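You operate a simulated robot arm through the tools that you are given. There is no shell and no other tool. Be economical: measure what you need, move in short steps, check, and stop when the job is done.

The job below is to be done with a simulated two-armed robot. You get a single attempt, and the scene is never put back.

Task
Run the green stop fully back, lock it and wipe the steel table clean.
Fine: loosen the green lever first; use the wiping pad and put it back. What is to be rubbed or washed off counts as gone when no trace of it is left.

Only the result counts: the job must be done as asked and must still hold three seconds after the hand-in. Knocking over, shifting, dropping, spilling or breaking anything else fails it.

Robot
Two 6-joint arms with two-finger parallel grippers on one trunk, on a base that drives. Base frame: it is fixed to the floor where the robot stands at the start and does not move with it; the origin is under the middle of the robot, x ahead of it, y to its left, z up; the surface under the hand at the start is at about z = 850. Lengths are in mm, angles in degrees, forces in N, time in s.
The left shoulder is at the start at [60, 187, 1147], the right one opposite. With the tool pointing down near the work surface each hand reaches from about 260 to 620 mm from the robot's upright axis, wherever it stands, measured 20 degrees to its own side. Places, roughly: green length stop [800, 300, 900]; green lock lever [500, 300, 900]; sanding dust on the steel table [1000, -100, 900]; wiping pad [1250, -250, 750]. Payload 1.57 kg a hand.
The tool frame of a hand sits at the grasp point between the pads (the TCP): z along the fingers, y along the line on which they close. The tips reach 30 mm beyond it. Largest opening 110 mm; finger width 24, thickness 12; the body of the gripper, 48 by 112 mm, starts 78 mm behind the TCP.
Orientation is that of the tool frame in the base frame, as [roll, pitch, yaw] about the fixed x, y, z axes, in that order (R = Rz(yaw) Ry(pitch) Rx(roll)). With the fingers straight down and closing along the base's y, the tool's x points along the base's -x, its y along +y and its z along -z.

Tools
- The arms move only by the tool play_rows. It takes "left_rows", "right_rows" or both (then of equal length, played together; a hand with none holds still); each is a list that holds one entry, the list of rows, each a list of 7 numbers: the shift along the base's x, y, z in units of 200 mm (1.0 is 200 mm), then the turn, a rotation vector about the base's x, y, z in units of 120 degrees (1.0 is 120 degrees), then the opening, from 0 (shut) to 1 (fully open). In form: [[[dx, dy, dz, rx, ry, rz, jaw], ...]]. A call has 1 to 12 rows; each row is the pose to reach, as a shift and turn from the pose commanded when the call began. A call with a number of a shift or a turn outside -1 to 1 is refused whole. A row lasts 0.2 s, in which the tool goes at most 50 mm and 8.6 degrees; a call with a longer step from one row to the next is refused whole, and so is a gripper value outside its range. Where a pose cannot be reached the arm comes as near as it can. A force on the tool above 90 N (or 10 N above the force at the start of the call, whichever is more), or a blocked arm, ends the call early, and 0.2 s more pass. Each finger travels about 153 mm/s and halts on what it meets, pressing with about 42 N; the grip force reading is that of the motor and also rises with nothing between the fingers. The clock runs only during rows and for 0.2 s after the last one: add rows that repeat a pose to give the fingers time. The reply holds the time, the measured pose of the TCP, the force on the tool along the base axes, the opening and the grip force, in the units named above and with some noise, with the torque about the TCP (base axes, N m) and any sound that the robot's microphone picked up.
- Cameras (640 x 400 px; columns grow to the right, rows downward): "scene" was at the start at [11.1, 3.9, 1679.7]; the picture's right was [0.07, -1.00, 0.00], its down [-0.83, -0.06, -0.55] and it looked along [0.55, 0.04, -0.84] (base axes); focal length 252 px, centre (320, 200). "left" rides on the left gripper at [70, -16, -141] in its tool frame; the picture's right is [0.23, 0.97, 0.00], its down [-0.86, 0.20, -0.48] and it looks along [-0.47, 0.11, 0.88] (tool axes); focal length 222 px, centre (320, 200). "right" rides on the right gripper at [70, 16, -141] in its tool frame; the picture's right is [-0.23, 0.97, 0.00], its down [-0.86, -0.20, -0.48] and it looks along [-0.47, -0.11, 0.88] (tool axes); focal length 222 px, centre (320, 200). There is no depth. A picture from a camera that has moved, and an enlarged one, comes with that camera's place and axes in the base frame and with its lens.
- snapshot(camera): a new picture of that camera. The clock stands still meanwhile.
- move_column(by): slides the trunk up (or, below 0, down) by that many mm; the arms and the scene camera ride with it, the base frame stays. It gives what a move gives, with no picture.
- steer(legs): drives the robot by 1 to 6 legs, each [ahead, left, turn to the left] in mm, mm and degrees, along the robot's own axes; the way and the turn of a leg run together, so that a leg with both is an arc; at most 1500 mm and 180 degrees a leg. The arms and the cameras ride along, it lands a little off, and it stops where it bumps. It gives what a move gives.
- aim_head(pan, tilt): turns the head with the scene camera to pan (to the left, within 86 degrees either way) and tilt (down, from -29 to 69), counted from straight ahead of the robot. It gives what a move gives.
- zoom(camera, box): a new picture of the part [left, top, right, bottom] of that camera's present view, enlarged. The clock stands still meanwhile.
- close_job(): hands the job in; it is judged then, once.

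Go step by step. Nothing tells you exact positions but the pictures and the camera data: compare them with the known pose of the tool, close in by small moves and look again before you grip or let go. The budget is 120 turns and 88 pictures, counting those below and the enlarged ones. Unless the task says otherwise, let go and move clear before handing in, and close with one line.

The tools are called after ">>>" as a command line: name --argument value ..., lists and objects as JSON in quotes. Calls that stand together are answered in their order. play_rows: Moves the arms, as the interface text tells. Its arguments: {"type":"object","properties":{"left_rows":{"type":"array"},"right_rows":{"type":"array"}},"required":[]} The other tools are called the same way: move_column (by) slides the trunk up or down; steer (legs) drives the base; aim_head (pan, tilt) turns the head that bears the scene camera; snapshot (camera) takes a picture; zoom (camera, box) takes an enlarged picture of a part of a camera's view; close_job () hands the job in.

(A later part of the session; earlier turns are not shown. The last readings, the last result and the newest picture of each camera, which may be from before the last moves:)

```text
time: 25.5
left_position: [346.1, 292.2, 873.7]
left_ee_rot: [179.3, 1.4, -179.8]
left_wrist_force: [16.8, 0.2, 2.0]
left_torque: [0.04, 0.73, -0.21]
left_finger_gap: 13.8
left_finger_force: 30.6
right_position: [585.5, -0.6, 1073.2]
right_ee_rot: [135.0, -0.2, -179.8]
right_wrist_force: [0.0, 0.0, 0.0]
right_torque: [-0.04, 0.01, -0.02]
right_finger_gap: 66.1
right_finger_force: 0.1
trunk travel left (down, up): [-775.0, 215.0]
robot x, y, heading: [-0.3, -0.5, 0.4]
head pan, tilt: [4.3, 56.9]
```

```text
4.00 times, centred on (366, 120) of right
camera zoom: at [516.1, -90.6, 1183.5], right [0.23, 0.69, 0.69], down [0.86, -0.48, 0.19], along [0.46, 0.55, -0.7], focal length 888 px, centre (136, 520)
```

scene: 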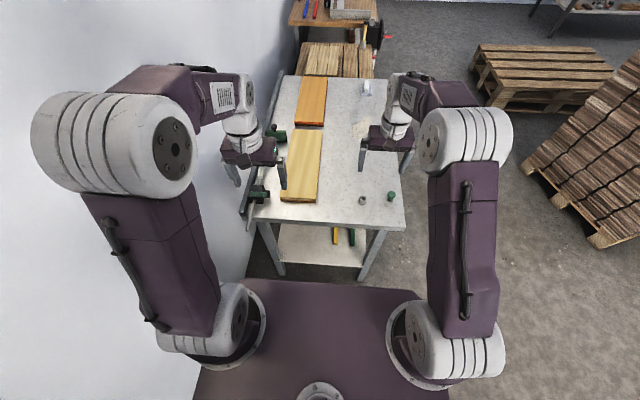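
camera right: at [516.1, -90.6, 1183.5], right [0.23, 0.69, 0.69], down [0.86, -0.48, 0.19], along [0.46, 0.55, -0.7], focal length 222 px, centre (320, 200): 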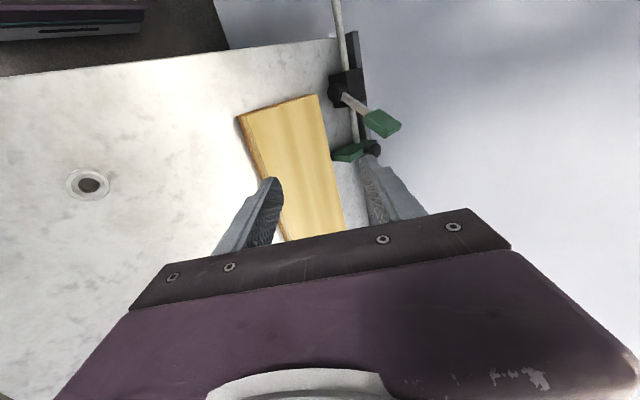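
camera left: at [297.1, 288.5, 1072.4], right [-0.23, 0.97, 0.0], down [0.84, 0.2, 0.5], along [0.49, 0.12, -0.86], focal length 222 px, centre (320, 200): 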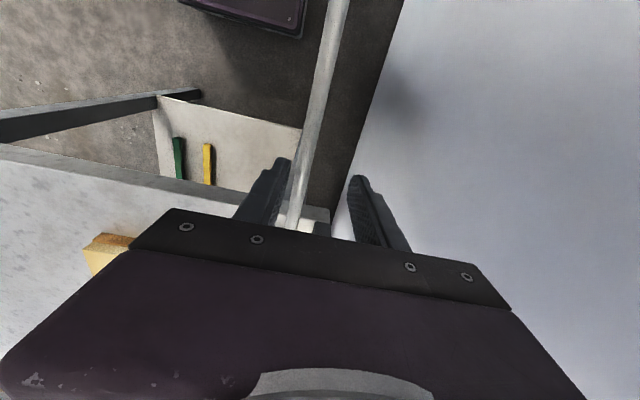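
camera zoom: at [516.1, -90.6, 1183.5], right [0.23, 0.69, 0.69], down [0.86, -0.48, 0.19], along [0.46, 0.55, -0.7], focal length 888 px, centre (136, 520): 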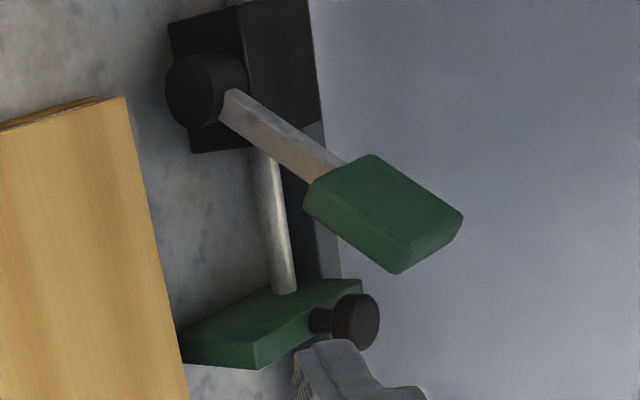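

The knob is clear of the lever, so the plate sits at its own travel end, drawn back to the block. I release the rod and lift the left hand, then check nothing moved.

>>> play_rows --left_rows '[[[0, 0, 0, 0, 0, 0, 0.2], [0, 0, 0, 0, 0, 0, 0.45], [0, 0, 0.2, 0, 0, 0, 0.45], [0, 0, 0.4, 0, 0, 0, 0.45], [0.05, -0.1, 0.6, 0, 0, 0, 0.2], [0.1, -0.18, 0.8, 0, 0, 0, 0], [0.1, -0.2, 0.95, 0, 0, 0, 0]]]' --right_rows '[[[-0.1, 0, 0.1, 0, 0, 0, 0.6], [-0.2, -0.1, 0.1, 0, 0, 0, 0.6], [-0.3, -0.2, 0.1, 0, 0, 0, 0.6], [-0.4, -0.3, 0.1, 0, 0, 0, 0.6], [-0.4, -0.5, 0.1, 0, 0, 0, 0.6], [-0.4, -0.6, 0.1, 0, 0, 0, 0.6], [-0.4, -0.6, 0.1, 0, 0, 0, 0.6]]]'

>>> snapshot --camera "scene"

>>> snapshot --camera "right"

```text
time: 27.1
left_position: [363.2, 255.0, 1065.8]
left_ee_rot: [179.6, 1.4, -179.7]
left_wrist_force: [0.6, 0.3, -0.3]
left_torque: [0.01, 0.01, 0.02]
left_finger_gap: 0.0
left_finger_force: 21.1
right_position: [503.8, -118.0, 1097.4]
right_ee_rot: [135.1, 0.1, -179.8]
right_wrist_force: [-0.5, 0.9, 0.0]
right_torque: [0.03, -0.03, 0.0]
right_finger_gap: 65.8
right_finger_force: 0.1
trunk travel left (down, up): [-775.0, 215.0]
robot x, y, heading: [2.3, -1.9, 0.2]
head pan, tilt: [4.3, 56.9]
```

```text
49 pictures are left
camera scene: at [8.0, 5.5, 1679.6], right [0.08, -1.0, 0.0], down [-0.83, -0.07, -0.55], along [0.55, 0.04, -0.84], focal length 252 px, centre (320, 200)
```

scene: 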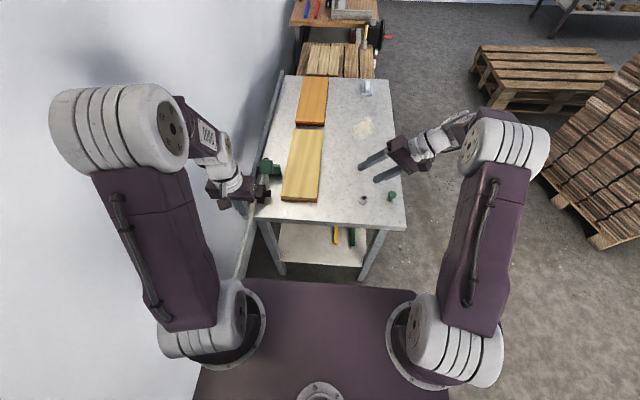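

```text
48 pictures are left
camera right: at [433.9, -207.9, 1207.5], right [0.22, 0.69, 0.69], down [0.86, -0.48, 0.2], along [0.46, 0.55, -0.7], focal length 222 px, centre (320, 200)
```

right: 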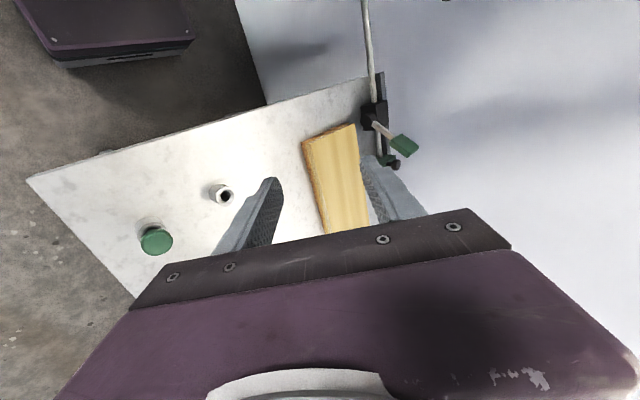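

The stop stayed put. To get behind the lever I need a little more reach, so I drive 70 mm ahead.

>>> steer --legs '[[70, 0, 0]]'

>>> snapshot --camera "scene"

```text
time: 28.1
left_position: [429.5, 254.0, 1067.1]
left_ee_rot: [179.7, 1.7, -179.7]
left_wrist_force: [-0.2, 0.5, -0.7]
left_torque: [-0.03, -0.02, -0.01]
left_finger_gap: 0.1
left_finger_force: 21.2
right_position: [569.7, -119.8, 1097.7]
right_ee_rot: [135.0, 0.2, -179.8]
right_wrist_force: [-0.1, 0.1, -0.8]
right_torque: [0.01, -0.01, -0.06]
right_finger_gap: 66.1
right_finger_force: 0.0
trunk travel left (down, up): [-775.0, 215.0]
robot x, y, heading: [68.3, -0.6, 0.2]
head pan, tilt: [4.3, 56.9]
```

```text
47 pictures are left
camera scene: at [73.1, 4.4, 1679.7], right [0.08, -1.0, 0.0], down [-0.83, -0.06, -0.55], along [0.55, 0.04, -0.84], focal length 252 px, centre (320, 200)
```

scene: 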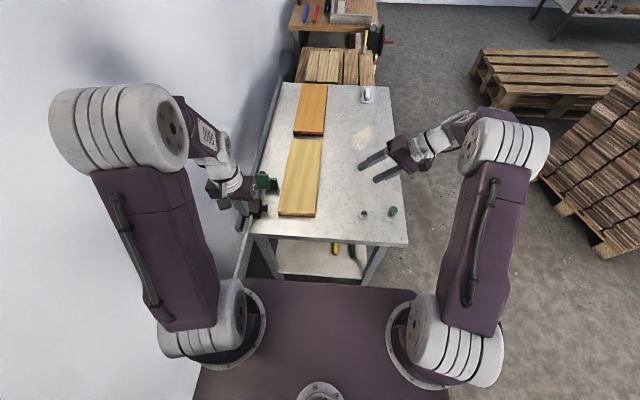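

Driven without contact. Now I pass the shut fingers over the lever and down behind it.

>>> play_rows --left_rows '[[[0.2, 0, 0, 0, 0, 0, 0], [0.4, 0, 0, 0, 0, 0, 0], [0.6, 0, 0, 0, 0, 0, 0], [0.8, 0, 0, 0, 0, 0, 0], [0.96, -0.02, 0, 0, 0, 0, 0], [0.96, -0.02, 0, 0, 0, 0, 0]]]'

>>> snapshot --camera "right"

```text
time: 29.5
left_position: [621.7, 247.8, 1064.8]
left_ee_rot: [179.5, 1.5, -179.8]
left_wrist_force: [0.1, -1.0, 0.2]
left_torque: [0.02, 0.01, 0.0]
left_finger_gap: 0.2
left_finger_force: 21.6
right_position: [573.4, -118.6, 1096.4]
right_ee_rot: [135.0, 0.0, -179.7]
right_wrist_force: [0.7, 0.2, 0.1]
right_torque: [-0.02, -0.01, -0.01]
right_finger_gap: 65.9
right_finger_force: 0.1
trunk travel left (down, up): [-775.0, 215.0]
robot x, y, heading: [67.8, 4.0, 0.2]
head pan, tilt: [4.3, 56.9]
```

```text
46 pictures are left
camera right: at [504.1, -208.8, 1206.9], right [0.23, 0.69, 0.69], down [0.86, -0.48, 0.2], along [0.46, 0.55, -0.7], focal length 222 px, centre (320, 200)
```

right: 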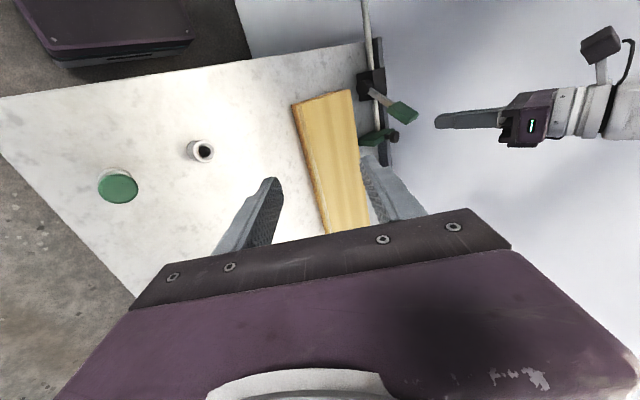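

The fingertip is above the gap between grip and knob. I move 12 mm further and lower gently.

>>> play_rows --left_rows '[[[0.06, 0, 0, 0, 0, 0, 0], [0.06, 0, -0.1, 0, 0, 0, 0], [0.06, 0, -0.2, 0, 0, 0, 0], [0.06, 0, -0.28, 0, 0, 0, 0], [0.06, 0, -0.36, 0, 0, 0, 0], [0.06, 0, -0.36, 0, 0, 0, 0]]]'

>>> zoom --camera "right" --box '[340, 60, 500, 160]'

```text
time: 30.9
left_position: [638.2, 250.1, 994.0]
left_ee_rot: [179.6, 1.5, -179.9]
left_wrist_force: [-1.3, 0.2, 0.3]
left_torque: [0.0, -0.04, -0.03]
left_finger_gap: 0.0
left_finger_force: 21.2
right_position: [572.7, -118.6, 1096.1]
right_ee_rot: [134.9, -0.1, -179.9]
right_wrist_force: [-0.6, -0.5, 0.8]
right_torque: [-0.01, 0.01, 0.02]
right_finger_gap: 66.0
right_finger_force: 0.0
trunk travel left (down, up): [-775.0, 215.0]
robot x, y, heading: [66.5, 3.4, -0.1]
head pan, tilt: [4.3, 56.9]
```

```text
4.00 times, centred on (420, 110) of right
camera zoom: at [504.1, -208.9, 1207.0], right [0.23, 0.69, 0.69], down [0.86, -0.48, 0.2], along [0.46, 0.55, -0.7], focal length 888 px, centre (-80, 560)
```

zoom: 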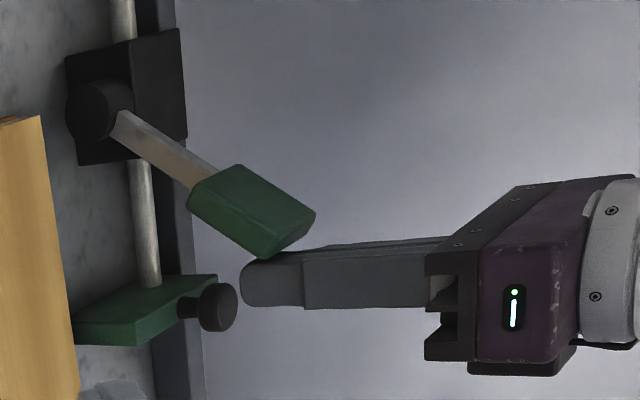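

Well placed. I push the lever back toward me along its arc.

>>> play_rows --left_rows '[[[-0.08, 0, 0, 0, 0, 0, 0], [-0.14, 0, 0.01, 0, 0, 0, 0], [-0.2, 0, 0.03, 0, 0, 0, 0], [-0.25, 0, 0.05, 0, 0, 0, 0], [-0.3, 0, 0.06, 0, 0, 0, 0], [-0.35, 0, 0.06, 0, 0, 0, 0], [-0.4, 0, 0.05, 0, 0, 0, 0]]]'

>>> zoom --camera "right" --box '[340, 40, 500, 140]'

```text
time: 32.5
left_position: [556.8, 248.9, 1005.8]
left_ee_rot: [179.5, 1.9, -179.9]
left_wrist_force: [2.1, 5.5, 17.8]
left_torque: [-0.13, -0.09, -0.15]
left_finger_gap: 0.0
left_finger_force: 21.4
right_position: [572.3, -118.6, 1096.2]
right_ee_rot: [135.1, 0.0, -179.8]
right_wrist_force: [-0.3, 0.1, -0.2]
right_torque: [-0.01, -0.01, 0.0]
right_finger_gap: 65.7
right_finger_force: 0.0
trunk travel left (down, up): [-775.0, 215.0]
robot x, y, heading: [65.5, 2.6, 0.2]
head pan, tilt: [4.3, 56.9]
```

```text
4.00 times, centred on (420, 90) of right
camera zoom: at [502.2, -208.2, 1208.1], right [0.22, 0.69, 0.69], down [0.86, -0.48, 0.2], along [0.47, 0.55, -0.7], focal length 888 px, centre (-80, 640)
```

zoom: 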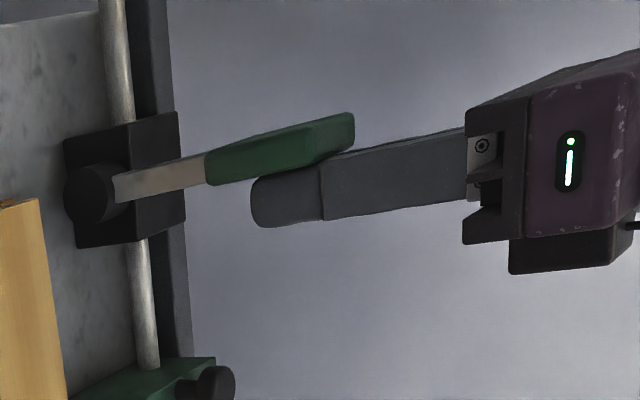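

The lever is just past upright. I push on toward its locked end.

>>> play_rows --left_rows '[[[-0.06, 0, -0.01, 0, 0, 0, 0], [-0.11, 0, -0.03, 0, 0, 0, 0], [-0.16, 0, -0.05, 0, 0, 0, 0], [-0.2, 0, -0.08, 0, 0, 0, 0], [-0.24, 0, -0.11, 0, 0, 0, 0], [-0.28, 0, -0.14, 0, 0, 0, 0], [-0.32, 0, -0.17, 0, 0, 0, 0], [-0.36, 0, -0.2, 0, 0, 0, 0]]]'

>>> zoom --camera "right" --box '[340, 20, 500, 120]'

```text
time: 34.1
left_position: [513.4, 249.5, 978.9]
left_ee_rot: [179.0, 4.9, -179.9]
left_wrist_force: [13.6, -4.4, 3.1]
left_torque: [-0.17, -0.37, 0.02]
left_finger_gap: 0.2
left_finger_force: 21.3
right_position: [573.9, -121.8, 1095.5]
right_ee_rot: [135.0, -0.1, -180.0]
right_wrist_force: [-0.7, -0.6, -0.5]
right_torque: [-0.05, -0.05, -0.03]
right_finger_gap: 65.9
right_finger_force: 0.0
trunk travel left (down, up): [-775.0, 215.0]
robot x, y, heading: [70.1, 1.4, 0.1]
head pan, tilt: [4.3, 56.9]
stopped in row 8 (left hand): the force on the tool passed its limit at 94 N (the readings are from after the stop); the commanded pose is now the measured one
```

```text
4.00 times, centred on (420, 70) of right
camera zoom: at [503.9, -210.7, 1206.1], right [0.23, 0.69, 0.69], down [0.86, -0.48, 0.2], along [0.47, 0.54, -0.7], focal length 888 px, centre (-80, 720)
```

zoom: 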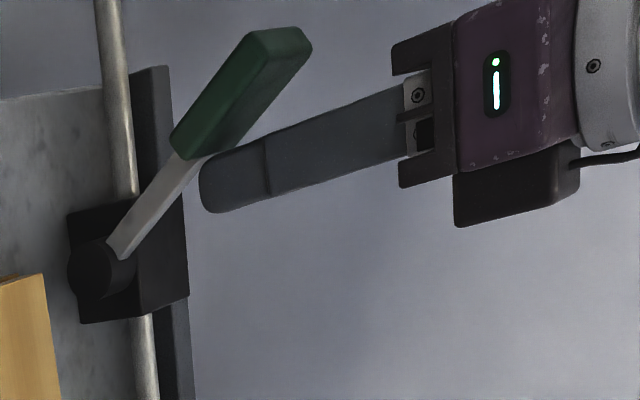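

The lever is back at its original lean and hit its end at 94 N. I withdraw and test the lock on the rod.

>>> play_rows --left_rows '[[[0.06, 0, 0.04, 0, 0, 0, 0], [0.06, 0, 0.25, 0, 0, 0, 0], [0.04, 0, 0.48, 0, 0, 0, 0], [-0.15, 0.1, 0.5, 0, 0, 0, 0.2], [-0.35, 0.2, 0.5, 0, 0, 0, 0.45], [-0.57, 0.21, 0.48, 0, 0, 0, 0.45], [-0.57, 0.21, 0.25, 0, 0, 0, 0.45], [-0.57, 0.21, 0.0, 0, 0, 0, 0.45], [-0.57, 0.21, -0.2, 0, 0, 0, 0.45], [-0.57, 0.21, -0.2, 0, 0, 0, 0.45]]]'

>>> snapshot --camera "left"

>>> snapshot --camera "right"

```text
time: 36.3
left_position: [398.0, 292.4, 946.1]
left_ee_rot: [179.4, 4.2, -179.7]
left_wrist_force: [-0.1, -0.8, 0.4]
left_torque: [0.0, -0.03, -0.03]
left_finger_gap: 49.7
left_finger_force: 0.1
left hand out of reach, approached as far as the arm can: row 9, 10
right_position: [575.1, -118.8, 1096.2]
right_ee_rot: [135.0, 0.0, -179.9]
right_wrist_force: [0.1, 0.0, -0.3]
right_torque: [0.0, -0.01, 0.03]
right_finger_gap: 66.1
right_finger_force: 0.1
trunk travel left (down, up): [-775.0, 215.0]
robot x, y, heading: [67.7, -1.5, 0.1]
head pan, tilt: [4.3, 56.9]
```

```text
42 pictures are left
camera left: at [317.8, 274.7, 1080.8], right [-0.23, 0.97, -0.01], down [0.82, 0.2, 0.54], along [0.53, 0.12, -0.84], focal length 222 px, centre (320, 200)
```

left: 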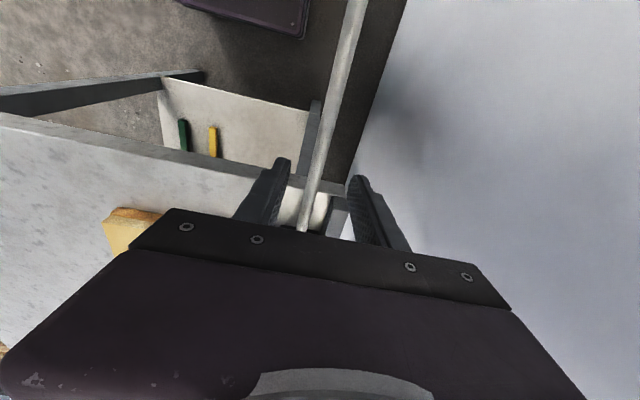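

```text
41 pictures are left
camera right: at [504.6, -209.5, 1206.9], right [0.23, 0.69, 0.69], down [0.86, -0.48, 0.2], along [0.47, 0.54, -0.7], focal length 222 px, centre (320, 200)
```

right: 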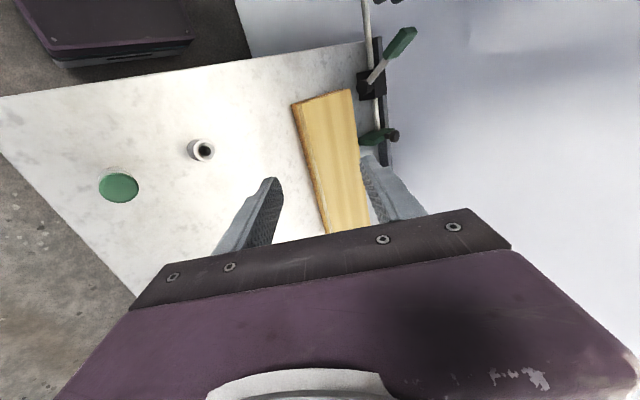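

Plate unchanged. The arm is cramped here, so I drive back 70 mm, then test the rod grip.

>>> steer --legs '[[-70, 0, 0]]'

>>> play_rows --left_rows '[[[0.15, 0, 0, 0, 0, 0, 0.45], [0.32, 0, 0, 0, 0, 0, 0.45], [0.36, 0, -0.15, 0, -0.03, 0, 0.45], [0.36, 0, -0.3, 0, -0.03, 0, 0.45], [0.36, 0, -0.37, 0, -0.03, 0, 0.45], [0.36, 0, -0.37, 0, -0.03, 0, 0.1], [0.36, 0, -0.37, 0, -0.03, 0, 0], [0.36, 0, -0.37, 0, -0.03, 0, 0]]]'

```text
time: 37.3
left_position: [331.8, 293.1, 945.4]
left_ee_rot: [179.4, 4.1, -179.9]
left_wrist_force: [0.1, 0.2, 0.2]
left_torque: [0.01, 0.01, 0.01]
left_finger_gap: 49.7
left_finger_force: 0.1
right_position: [508.7, -119.6, 1093.4]
right_ee_rot: [135.0, -0.2, -179.9]
right_wrist_force: [0.3, 0.4, 0.0]
right_torque: [0.01, 0.03, 0.02]
right_finger_gap: 66.1
right_finger_force: 0.1
trunk travel left (down, up): [-775.0, 215.0]
robot x, y, heading: [3.0, 1.3, -0.0]
head pan, tilt: [4.3, 56.9]
```

```text
time: 39.1
left_position: [401.8, 292.9, 872.8]
left_ee_rot: [179.4, 8.1, -179.9]
left_wrist_force: [0.7, -3.1, 13.7]
left_torque: [-0.04, -0.4, -0.16]
left_finger_gap: 13.8
left_finger_force: 30.6
left hand out of reach, approached as far as the arm can: row 4, 5
right_position: [506.1, -120.9, 1095.6]
right_ee_rot: [134.9, 0.1, -179.9]
right_wrist_force: [-0.5, 0.2, -0.1]
right_torque: [0.0, 0.03, 0.0]
right_finger_gap: 66.2
right_finger_force: 0.0
trunk travel left (down, up): [-775.0, 215.0]
robot x, y, heading: [3.9, -0.0, 0.1]
head pan, tilt: [4.3, 56.9]
```

Rod gripped. I push it 15 mm away from me: if locked, force builds up.

>>> play_rows --left_rows '[[[0.03, 0, 0, 0, 0, 0, 0], [0.06, 0, 0, 0, 0, 0, 0], [0.075, 0, 0, 0, 0, 0, 0]]]'

>>> zoom --camera "scene" --box '[210, 120, 322, 190]'

```text
time: 39.9
left_position: [407.7, 291.5, 872.6]
left_ee_rot: [179.6, 8.0, -179.8]
left_wrist_force: [-23.3, -0.7, -1.9]
left_torque: [-0.05, 0.02, -0.18]
left_finger_gap: 13.8
left_finger_force: 29.8
left hand out of reach, approached as far as the arm can: row 2, 3
right_position: [503.2, -119.1, 1097.3]
right_ee_rot: [135.0, 0.2, -179.8]
right_wrist_force: [0.3, -0.2, -0.2]
right_torque: [-0.02, 0.0, -0.01]
right_finger_gap: 66.1
right_finger_force: 0.1
trunk travel left (down, up): [-775.0, 215.0]
robot x, y, heading: [-3.7, 1.4, 0.2]
head pan, tilt: [4.3, 56.9]
```

```text
5.71 times, centred on (266, 155) of scene
camera zoom: at [4.9, 4.7, 1679.5], right [0.08, -1.0, 0.0], down [-0.83, -0.06, -0.55], along [0.55, 0.04, -0.84], focal length 1437 px, centre (629, 457)
```

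zoom: 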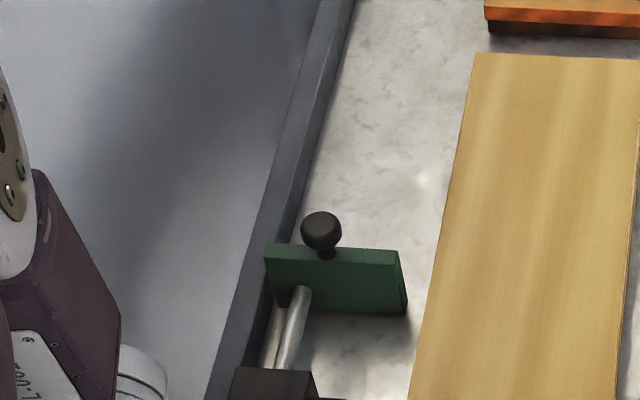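

The lock holds (23 N, plate still). I release the rod, raise both hands and straighten the right one before driving round to the right side of the table.

>>> play_rows --left_rows '[[[0, 0, 0, 0, 0, 0, 0.2], [-0.02, 0, 0, 0, 0, 0, 0.45], [-0.05, 0, 0.2, 0, 0, 0, 0.45], [-0.08, 0, 0.4, 0, 0, 0, 0.45], [-0.12, -0.1, 0.6, 0, 0, 0, 0.3], [-0.15, -0.2, 0.8, 0, 0, 0, 0.2], [-0.2, -0.3, 1.0, 0, 0, 0, 0.2], [-0.2, -0.4, 1.0, 0, 0, 0, 0.2]]]' --right_rows '[[[0, 0, 0, -0.0625, 0, 0, 0.6], [0, 0, 0.05, -0.125, 0, 0, 0.6], [-0.1, 0, 0.1, -0.1875, 0, 0, 0.6], [-0.2, 0, 0.15, -0.25, 0, 0, 0.6], [-0.3, 0, 0.2, -0.3125, 0, 0, 0.6], [-0.4, 0, 0.2, -0.375, 0, 0, 0.6], [-0.5, 0, 0.2, -0.375, 0, 0, 0.6], [-0.5, 0, 0.2, -0.375, 0, 0, 0.6]]]'

>>> snapshot --camera "scene"

```text
time: 41.7
left_position: [373.6, 213.3, 1073.2]
left_ee_rot: [179.4, 7.8, -179.9]
left_wrist_force: [0.5, -0.1, -0.2]
left_torque: [0.01, 0.01, 0.02]
left_finger_gap: 21.9
left_finger_force: 0.1
right_position: [407.6, -118.4, 1135.0]
right_ee_rot: [-179.9, -0.1, -179.9]
right_wrist_force: [0.6, -0.4, -0.9]
right_torque: [0.03, 0.04, -0.01]
right_finger_gap: 65.8
right_finger_force: 0.0
trunk travel left (down, up): [-775.0, 215.0]
robot x, y, heading: [-2.9, -1.2, 0.1]
head pan, tilt: [4.3, 56.9]
```

```text
39 pictures are left
camera scene: at [12.3, 3.5, 1679.6], right [0.08, -1.0, 0.0], down [-0.84, -0.06, -0.55], along [0.54, 0.04, -0.84], focal length 252 px, centre (320, 200)
```

scene: 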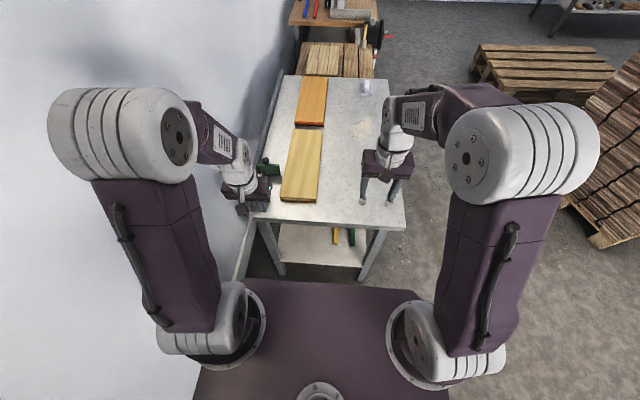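

Clear. I strafe right, go ahead along the table's right side and turn left to face it.

>>> steer --legs '[[0, -800, 0], [1060, 0, 0], [0, 0, 90]]'

>>> aim_head --pan 0 --tilt 55

>>> snapshot --camera "scene"

```text
time: 54.9
left_position: [858.8, -431.0, 1071.8]
left_ee_rot: [179.4, 7.9, -90.8]
left_wrist_force: [0.2, -0.9, -0.5]
left_torque: [0.0, -0.03, -0.02]
left_finger_gap: 22.1
left_finger_force: 0.1
right_position: [1190.3, -404.4, 1134.3]
right_ee_rot: [-180.0, 0.1, -90.8]
right_wrist_force: [0.4, 0.9, 0.3]
right_torque: [0.02, 0.0, -0.01]
right_finger_gap: 65.8
right_finger_force: 0.0
trunk travel left (down, up): [-775.0, 215.0]
robot x, y, heading: [1064.4, -807.7, 89.1]
head pan, tilt: [4.3, 56.9]
```

```text
time: 55.6
left_position: [857.9, -431.3, 1071.3]
left_ee_rot: [179.4, 7.8, -90.8]
left_wrist_force: [0.4, 0.0, 1.2]
left_torque: [0.0, 0.03, 0.0]
left_finger_gap: 22.2
left_finger_force: 0.0
right_position: [1189.3, -403.7, 1134.6]
right_ee_rot: [-179.9, 0.1, -90.9]
right_wrist_force: [-0.4, 1.2, -0.6]
right_torque: [0.02, -0.03, 0.0]
right_finger_gap: 66.1
right_finger_force: 0.0
trunk travel left (down, up): [-775.0, 215.0]
robot x, y, heading: [1061.8, -810.3, 88.9]
head pan, tilt: [0.0, 55.0]
```

```text
38 pictures are left
camera scene: at [1065.6, -797.7, 1681.9], right [1.0, -0.02, 0.0], down [-0.01, -0.82, -0.57], along [0.01, 0.57, -0.82], focal length 252 px, centre (320, 200)
```

scene: 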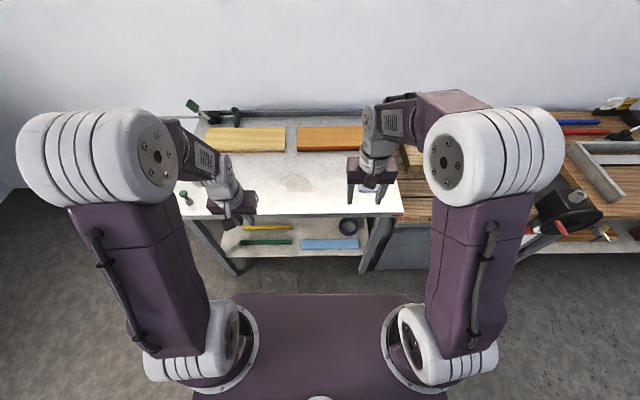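

I face the table's long side. I drive closer by 180 mm and look at the pad with the right hand's camera.

>>> steer --legs '[[180, 0, 1]]'

>>> snapshot --camera "right"

>>> snapshot --camera "scene"

```text
time: 57.1
left_position: [853.5, -256.8, 1072.7]
left_ee_rot: [179.4, 8.1, -90.1]
left_wrist_force: [-0.1, -0.7, -1.1]
left_torque: [-0.02, -0.02, 0.02]
left_finger_gap: 22.1
left_finger_force: 0.1
right_position: [1185.6, -224.3, 1135.5]
right_ee_rot: [-180.0, 0.2, -90.0]
right_wrist_force: [0.4, -0.8, 0.6]
right_torque: [-0.01, -0.04, 0.0]
right_finger_gap: 66.0
right_finger_force: 0.0
trunk travel left (down, up): [-775.0, 215.0]
robot x, y, heading: [1067.8, -630.5, 89.9]
head pan, tilt: [0.0, 55.0]
```

```text
37 pictures are left
camera right: at [1168.8, -294.8, 1277.1], right [-0.97, 0.23, 0.0], down [0.2, 0.85, 0.48], along [0.11, 0.47, -0.88], focal length 222 px, centre (320, 200)
```

right: 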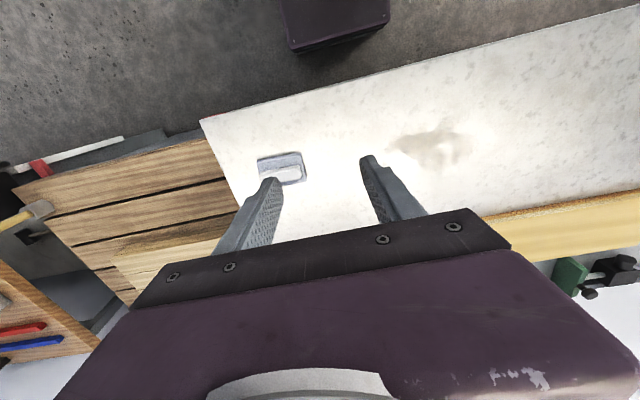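

```text
36 pictures are left
camera scene: at [1066.9, -621.1, 1682.0], right [1.0, 0.0, 0.0], down [0.0, -0.82, -0.58], along [0.0, 0.58, -0.82], focal length 252 px, centre (320, 200)
```

scene: 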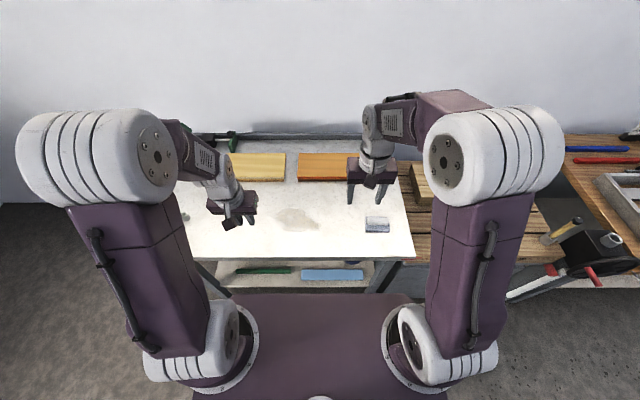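

The pad sits near (1274, -152) with a white handle. I zoom in on it and on the dust.

>>> zoom --camera "right" --box '[230, 130, 342, 200]'

>>> zoom --camera "scene" --box '[240, 180, 400, 280]'

```text
5.71 times, centred on (286, 165) of right
camera zoom: at [1168.8, -294.8, 1277.1], right [-0.97, 0.23, 0.0], down [0.2, 0.85, 0.48], along [0.11, 0.47, -0.88], focal length 1269 px, centre (514, 400)
```

zoom: 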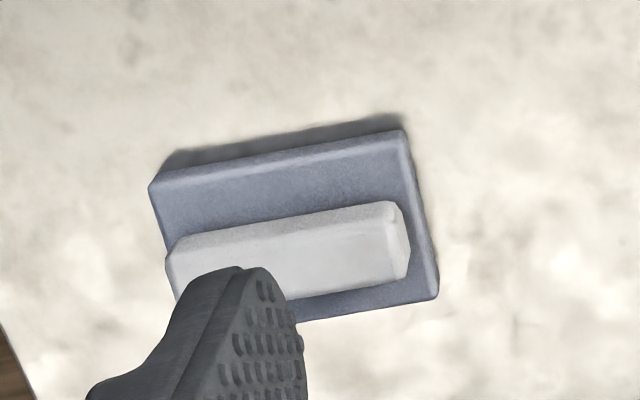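

```text
4.00 times, centred on (320, 230) of scene
camera zoom: at [1066.9, -621.1, 1682.0], right [1.0, 0.0, 0.0], down [0.0, -0.82, -0.58], along [0.0, 0.58, -0.82], focal length 1006 px, centre (320, 80)
```

zoom: 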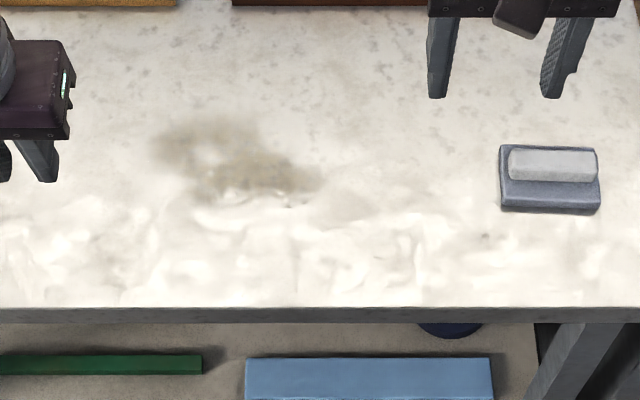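

The pad's handle runs along x, so the jaws must close along y. I turn the right hand 90° while moving above the pad.

>>> play_rows --right_rows '[[[0.04, 0.03, 0, 0, 0, 0.068, 0.6], [0.08, 0.06, 0, 0, 0, 0.136, 0.6], [0.12, 0.09, 0, 0, 0, 0.204, 0.6], [0.16, 0.12, 0, 0, 0, 0.272, 0.6], [0.2, 0.15, 0, 0, 0, 0.34, 0.6], [0.24, 0.18, -0.05, 0, 0, 0.408, 0.6], [0.28, 0.21, -0.1, 0, 0, 0.476, 0.6], [0.32, 0.24, -0.15, 0, 0, 0.544, 0.6], [0.36, 0.27, -0.2, 0, 0, 0.612, 0.6], [0.4, 0.3, -0.25, 0, 0, 0.68, 0.6], [0.45, 0.33, -0.3, 0, 0, 0.75, 0.6], [0.45, 0.33, -0.3, 0, 0, 0.75, 0.6]]]'

>>> snapshot --camera "right"

```text
time: 59.7
left_position: [852.6, -253.3, 1071.3]
left_ee_rot: [179.5, 7.8, -89.9]
left_wrist_force: [-0.2, 0.1, 1.3]
left_torque: [0.0, -0.03, 0.02]
left_finger_gap: 22.2
left_finger_force: 0.0
right_position: [1276.0, -155.7, 1076.5]
right_ee_rot: [-180.0, -0.1, 0.2]
right_wrist_force: [0.3, 0.7, -0.1]
right_torque: [-0.01, 0.0, -0.01]
right_finger_gap: 65.6
right_finger_force: 0.0
trunk travel left (down, up): [-775.0, 215.0]
robot x, y, heading: [1064.8, -628.9, 89.9]
head pan, tilt: [0.0, 55.0]
```

```text
33 pictures are left
camera right: at [1345.4, -172.1, 1217.2], right [-0.23, -0.97, 0.0], down [-0.86, 0.2, 0.48], along [-0.47, 0.11, -0.88], focal length 222 px, centre (320, 200)
```

right: 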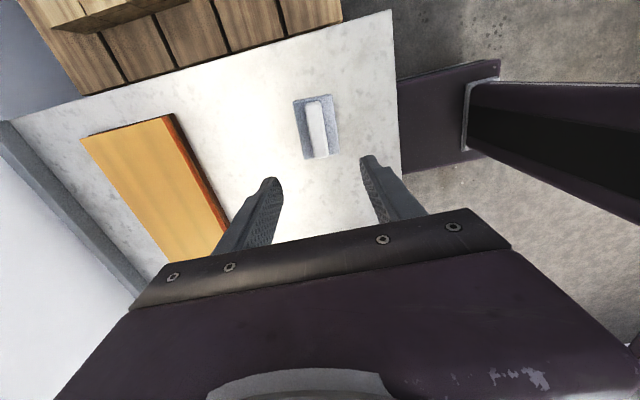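

Target is the handle at about (1284, -152). I shift and come down to 960 for another look.

>>> play_rows --right_rows '[[[0.04, 0.02, -0.15, 0, 0, 0, 0.55], [0.04, 0.02, -0.35, 0, 0, 0, 0.55], [0.04, 0.02, -0.55, 0, 0, 0, 0.55], [0.04, 0.02, -0.68, 0, 0, 0, 0.55], [0.04, 0.02, -0.68, 0, 0, 0, 0.55]]]'

>>> snapshot --camera "right"

>>> zoom --camera "scene" --box '[320, 170, 432, 240]'

```text
time: 60.9
left_position: [853.5, -254.6, 1072.5]
left_ee_rot: [179.5, 8.0, -90.1]
left_wrist_force: [-0.7, 0.4, 0.4]
left_torque: [-0.04, 0.0, 0.02]
left_finger_gap: 22.0
left_finger_force: 0.1
right_position: [1283.3, -150.3, 938.7]
right_ee_rot: [-180.0, 0.0, 0.0]
right_wrist_force: [-0.2, -0.3, 0.4]
right_torque: [-0.04, 0.0, 0.0]
right_finger_gap: 60.3
right_finger_force: 0.1
trunk travel left (down, up): [-775.0, 215.0]
robot x, y, heading: [1065.0, -625.3, 90.1]
head pan, tilt: [0.0, 55.0]
```

```text
32 pictures are left
camera right: at [1353.1, -168.0, 1079.5], right [-0.23, -0.97, 0.0], down [-0.86, 0.2, 0.48], along [-0.47, 0.11, -0.88], focal length 222 px, centre (320, 200)
```

right: 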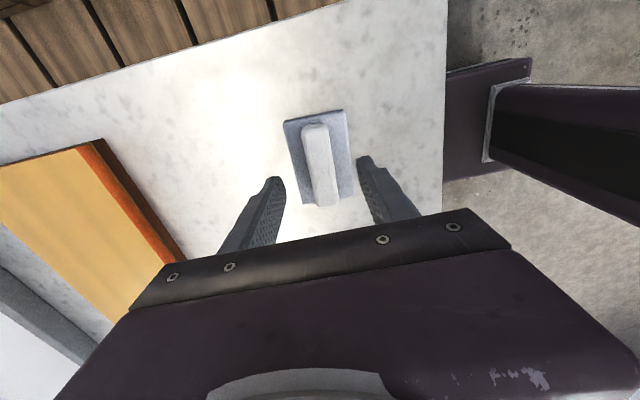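

```text
5.71 times, centred on (376, 205) of scene
camera zoom: at [1066.6, -617.9, 1682.0], right [1.0, 0.0, 0.0], down [0.0, -0.82, -0.57], along [0.0, 0.57, -0.82], focal length 1437 px, centre (0, 171)
```

zoom: 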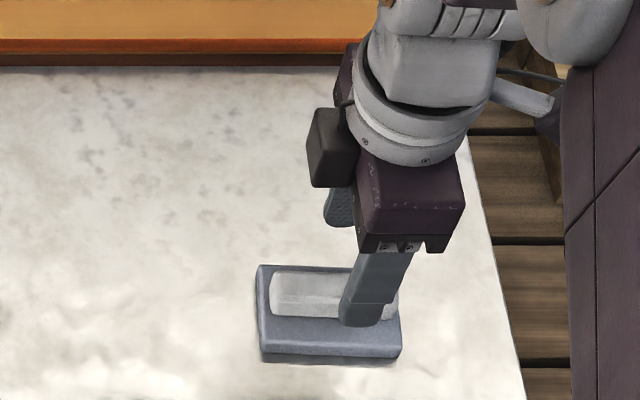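

Aligned. I lower to about 903 and close on the handle.

>>> play_rows --right_rows '[[[0, 0, -0.1, 0, 0, 0, 0.55], [0, 0, -0.18, 0, 0, 0, 0.55], [0, 0, -0.18, 0, 0, 0, 0.55], [0, 0, -0.18, 0, 0, 0, 0.25], [0, 0, -0.18, 0, 0, 0, 0], [0, 0, -0.18, 0, 0, 0, 0]]]'

>>> zoom --camera "right" --box '[220, 90, 420, 215]'

```text
time: 62.3
left_position: [852.0, -253.8, 1071.8]
left_ee_rot: [179.5, 7.9, -90.0]
left_wrist_force: [0.6, -0.5, 0.3]
left_torque: [0.0, 0.01, -0.01]
left_finger_gap: 21.9
left_finger_force: 0.1
right_position: [1285.5, -149.7, 900.9]
right_ee_rot: [-180.0, 0.1, 0.0]
right_wrist_force: [0.0, -0.8, 0.0]
right_torque: [-0.03, -0.01, 0.03]
right_finger_gap: 22.9
right_finger_force: 35.5
trunk travel left (down, up): [-775.0, 215.0]
robot x, y, heading: [1066.9, -627.9, 90.1]
head pan, tilt: [0.0, 55.0]
```

```text
3.20 times, centred on (320, 152) of right
camera zoom: at [1354.4, -168.3, 1042.4], right [-0.23, -0.97, 0.0], down [-0.86, 0.2, 0.48], along [-0.47, 0.11, -0.88], focal length 711 px, centre (320, 352)
```

zoom: 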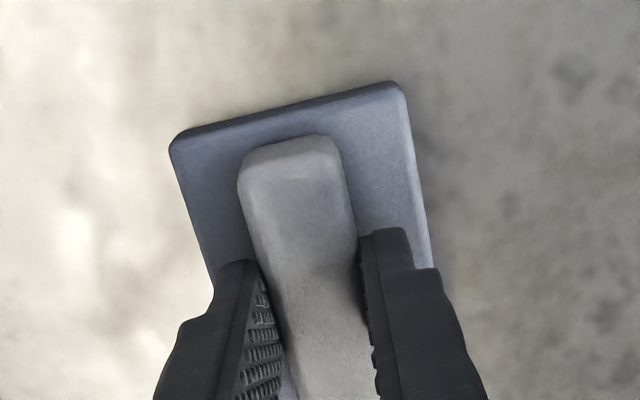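

Pad gripped (home TCP 1285, -150, 901). I lift it and drive 180 mm left so the dust (x 900–1075, y -180 to -70) is well in reach.

>>> play_rows --right_rows '[[[0, 0, 0.1, 0, 0, 0, 0], [0, 0, 0.3, 0, 0, 0, 0], [-0.1, -0.05, 0.45, 0, 0, 0, 0], [-0.3, -0.05, 0.45, 0, 0, 0, 0], [-0.3, -0.05, 0.45, 0, 0, 0, 0]]]'

>>> steer --legs '[[0, 180, 0]]'

>>> snapshot --camera "scene"

```text
time: 63.5
left_position: [854.8, -254.6, 1072.1]
left_ee_rot: [179.4, 7.9, -90.0]
left_wrist_force: [0.1, -0.1, -0.2]
left_torque: [-0.01, -0.01, -0.01]
left_finger_gap: 22.2
left_finger_force: 0.0
right_position: [1220.7, -160.7, 992.0]
right_ee_rot: [179.9, -0.1, 0.1]
right_wrist_force: [0.1, -0.6, 0.0]
right_torque: [-0.01, 0.02, 0.0]
right_finger_gap: 22.9
right_finger_force: 35.0
trunk travel left (down, up): [-775.0, 215.0]
robot x, y, heading: [1064.3, -626.7, 90.0]
head pan, tilt: [0.0, 55.0]
```

```text
time: 65.0
left_position: [671.8, -253.4, 1072.4]
left_ee_rot: [179.2, 8.0, -89.9]
left_wrist_force: [0.7, -0.2, -0.5]
left_torque: [-0.01, 0.03, 0.02]
left_finger_gap: 22.1
left_finger_force: 0.0
right_position: [1038.4, -162.1, 992.5]
right_ee_rot: [-180.0, 0.1, 0.0]
right_wrist_force: [1.0, -0.3, -0.5]
right_torque: [0.01, 0.05, -0.01]
right_finger_gap: 22.9
right_finger_force: 35.8
trunk travel left (down, up): [-775.0, 215.0]
robot x, y, heading: [884.0, -629.4, 90.1]
head pan, tilt: [0.0, 55.0]
```

```text
29 pictures are left
camera scene: at [885.8, -617.4, 1682.0], right [1.0, 0.0, 0.0], down [0.0, -0.82, -0.57], along [0.0, 0.57, -0.82], focal length 252 px, centre (320, 200)
```

scene: 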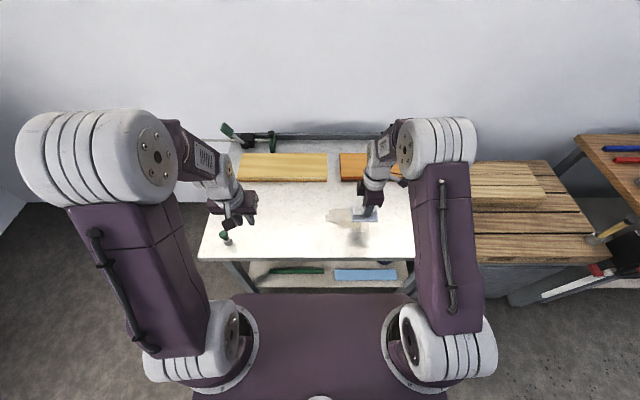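

The pad hangs over the dust. I lower it with light pressure and wipe a first lane from right to left, then back on a second.

>>> play_rows --right_rows '[[[0.15, -0.065, -0.1, 0, 0, 0, 0], [0.26, -0.065, -0.3, 0, 0, 0, 0], [0.26, -0.065, -0.44, 0, 0, 0, 0], [0.26, -0.065, -0.48, 0, 0, 0, 0], [0.1, -0.065, -0.48, 0, 0, 0, 0], [-0.1, -0.065, -0.48, 0, 0, 0, 0], [-0.3, -0.065, -0.48, 0, 0, 0, 0], [-0.5, -0.065, -0.48, 0, 0, 0, 0], [-0.7, -0.065, -0.48, 0, 0, 0, 0], [-0.76, 0.02, -0.48, 0, 0, 0, 0], [-0.76, 0.14, -0.48, 0, 0, 0, 0], [-0.58, 0.14, -0.48, 0, 0, 0, 0]]]'

>>> zoom --camera "scene" --box '[270, 180, 430, 280]'

```text
time: 67.6
left_position: [667.9, -256.3, 1073.6]
left_ee_rot: [179.5, 8.1, -89.9]
left_wrist_force: [-0.1, 0.3, -0.2]
left_torque: [0.01, -0.01, 0.01]
left_finger_gap: 21.9
left_finger_force: 0.1
right_position: [918.6, -129.8, 898.0]
right_ee_rot: [-179.6, 0.0, 0.1]
right_wrist_force: [-9.8, 2.9, 21.4]
right_torque: [-0.16, 0.16, -0.12]
right_finger_gap: 23.0
right_finger_force: 35.4
trunk travel left (down, up): [-775.0, 215.0]
robot x, y, heading: [882.2, -628.4, 90.0]
head pan, tilt: [0.0, 55.0]
```

```text
4.00 times, centred on (350, 230) of scene
camera zoom: at [881.1, -620.5, 1682.0], right [1.0, 0.0, 0.0], down [0.0, -0.82, -0.58], along [0.0, 0.58, -0.82], focal length 1006 px, centre (200, 80)
```

zoom: 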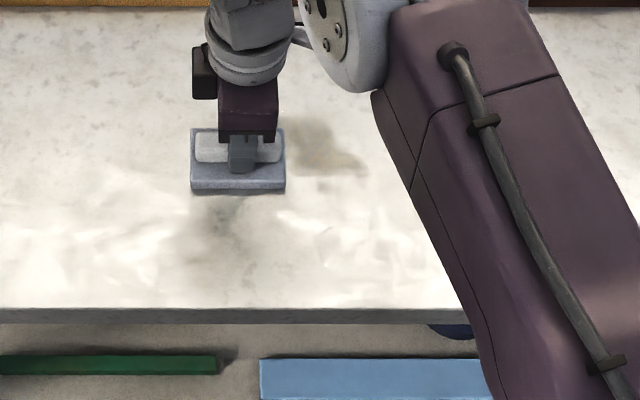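

It works; dust is going. I finish lane two to the right and start lane three.

>>> play_rows --right_rows '[[[0.2, 0, 0, 0, 0, 0, 0], [0.4, 0, 0, 0, 0, 0, 0], [0.6, 0, 0, 0, 0, 0, 0], [0.8, 0, 0, 0, 0, 0, 0], [0.86, 0.1, 0, 0, 0, 0, 0], [0.86, 0.22, 0, 0, 0, 0, 0], [0.68, 0.22, 0, 0, 0, 0, 0], [0.48, 0.22, 0, 0, 0, 0, 0], [0.28, 0.22, 0, 0, 0, 0, 0], [0.08, 0.22, 0, 0, 0, 0, 0], [-0.12, 0.22, 0, 0, 0, 0, 0], [-0.25, 0.22, 0, 0, 0, 0, 0]]]'

>>> zoom --camera "scene" --box '[270, 180, 430, 280]'

```text
time: 70.2
left_position: [669.2, -255.4, 1071.0]
left_ee_rot: [179.5, 7.8, -89.9]
left_wrist_force: [0.2, 0.3, 0.2]
left_torque: [0.0, -0.03, -0.03]
left_finger_gap: 21.7
left_finger_force: 0.0
right_position: [873.1, -88.9, 899.0]
right_ee_rot: [180.0, -0.1, 0.0]
right_wrist_force: [0.7, 1.5, -0.9]
right_torque: [0.0, 0.0, 0.0]
right_finger_gap: 23.0
right_finger_force: 35.1
trunk travel left (down, up): [-775.0, 215.0]
robot x, y, heading: [880.4, -633.8, 89.6]
head pan, tilt: [0.0, 55.0]
```

```text
4.00 times, centred on (350, 230) of scene
camera zoom: at [882.2, -617.2, 1682.0], right [1.0, 0.0, 0.0], down [0.0, -0.82, -0.57], along [0.0, 0.57, -0.82], focal length 1006 px, centre (200, 80)
```

zoom: 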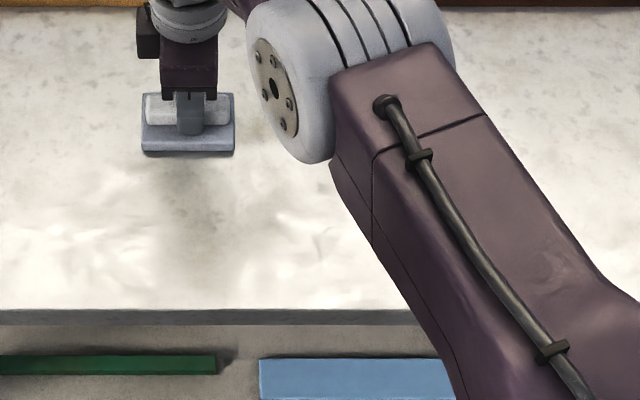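

Contact got light at the end. I lift and view the area with the right hand camera from the right side.

>>> play_rows --right_rows '[[[0, 0, 0.2, 0, 0, 0, 0], [0.2, 0, 0.4, 0, 0, 0, 0], [0.42, -0.05, 0.5, 0, 0, 0, 0], [0.65, -0.1, 0.55, 0, 0, 0, 0], [0.85, -0.15, 0.6, 0, 0, 0, 0], [0.85, -0.15, 0.6, 0, 0, 0, 0]]]'

>>> zoom --camera "right" --box '[160, 0, 480, 200]'

>>> zoom --camera "scene" --box '[270, 180, 430, 280]'

```text
refused: row 2 steps farther than a row can; nothing moved
```

```text
2.00 times, centred on (320, 100) of right
camera zoom: at [941.3, -106.6, 1039.9], right [-0.23, -0.97, 0.0], down [-0.86, 0.2, 0.48], along [-0.46, 0.11, -0.88], focal length 444 px, centre (320, 400)
```

zoom: 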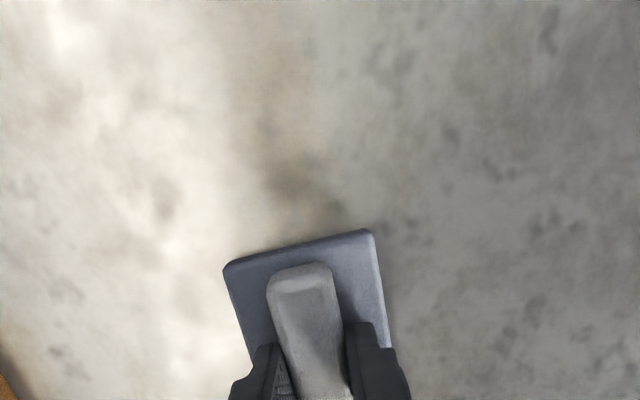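

```text
4.00 times, centred on (350, 230) of scene
camera zoom: at [882.2, -617.2, 1682.0], right [1.0, 0.0, 0.0], down [0.0, -0.82, -0.57], along [0.0, 0.57, -0.82], focal length 1006 px, centre (200, 80)
```

zoom: 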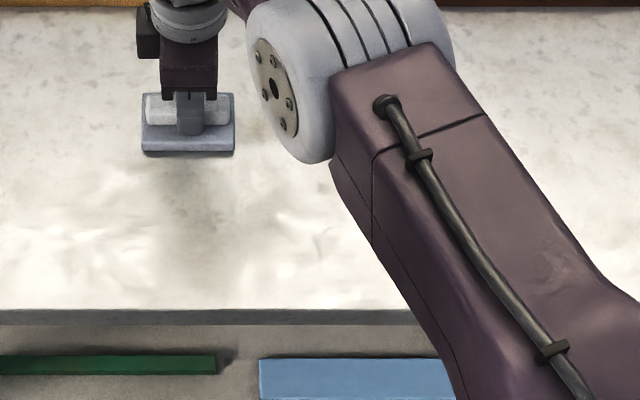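

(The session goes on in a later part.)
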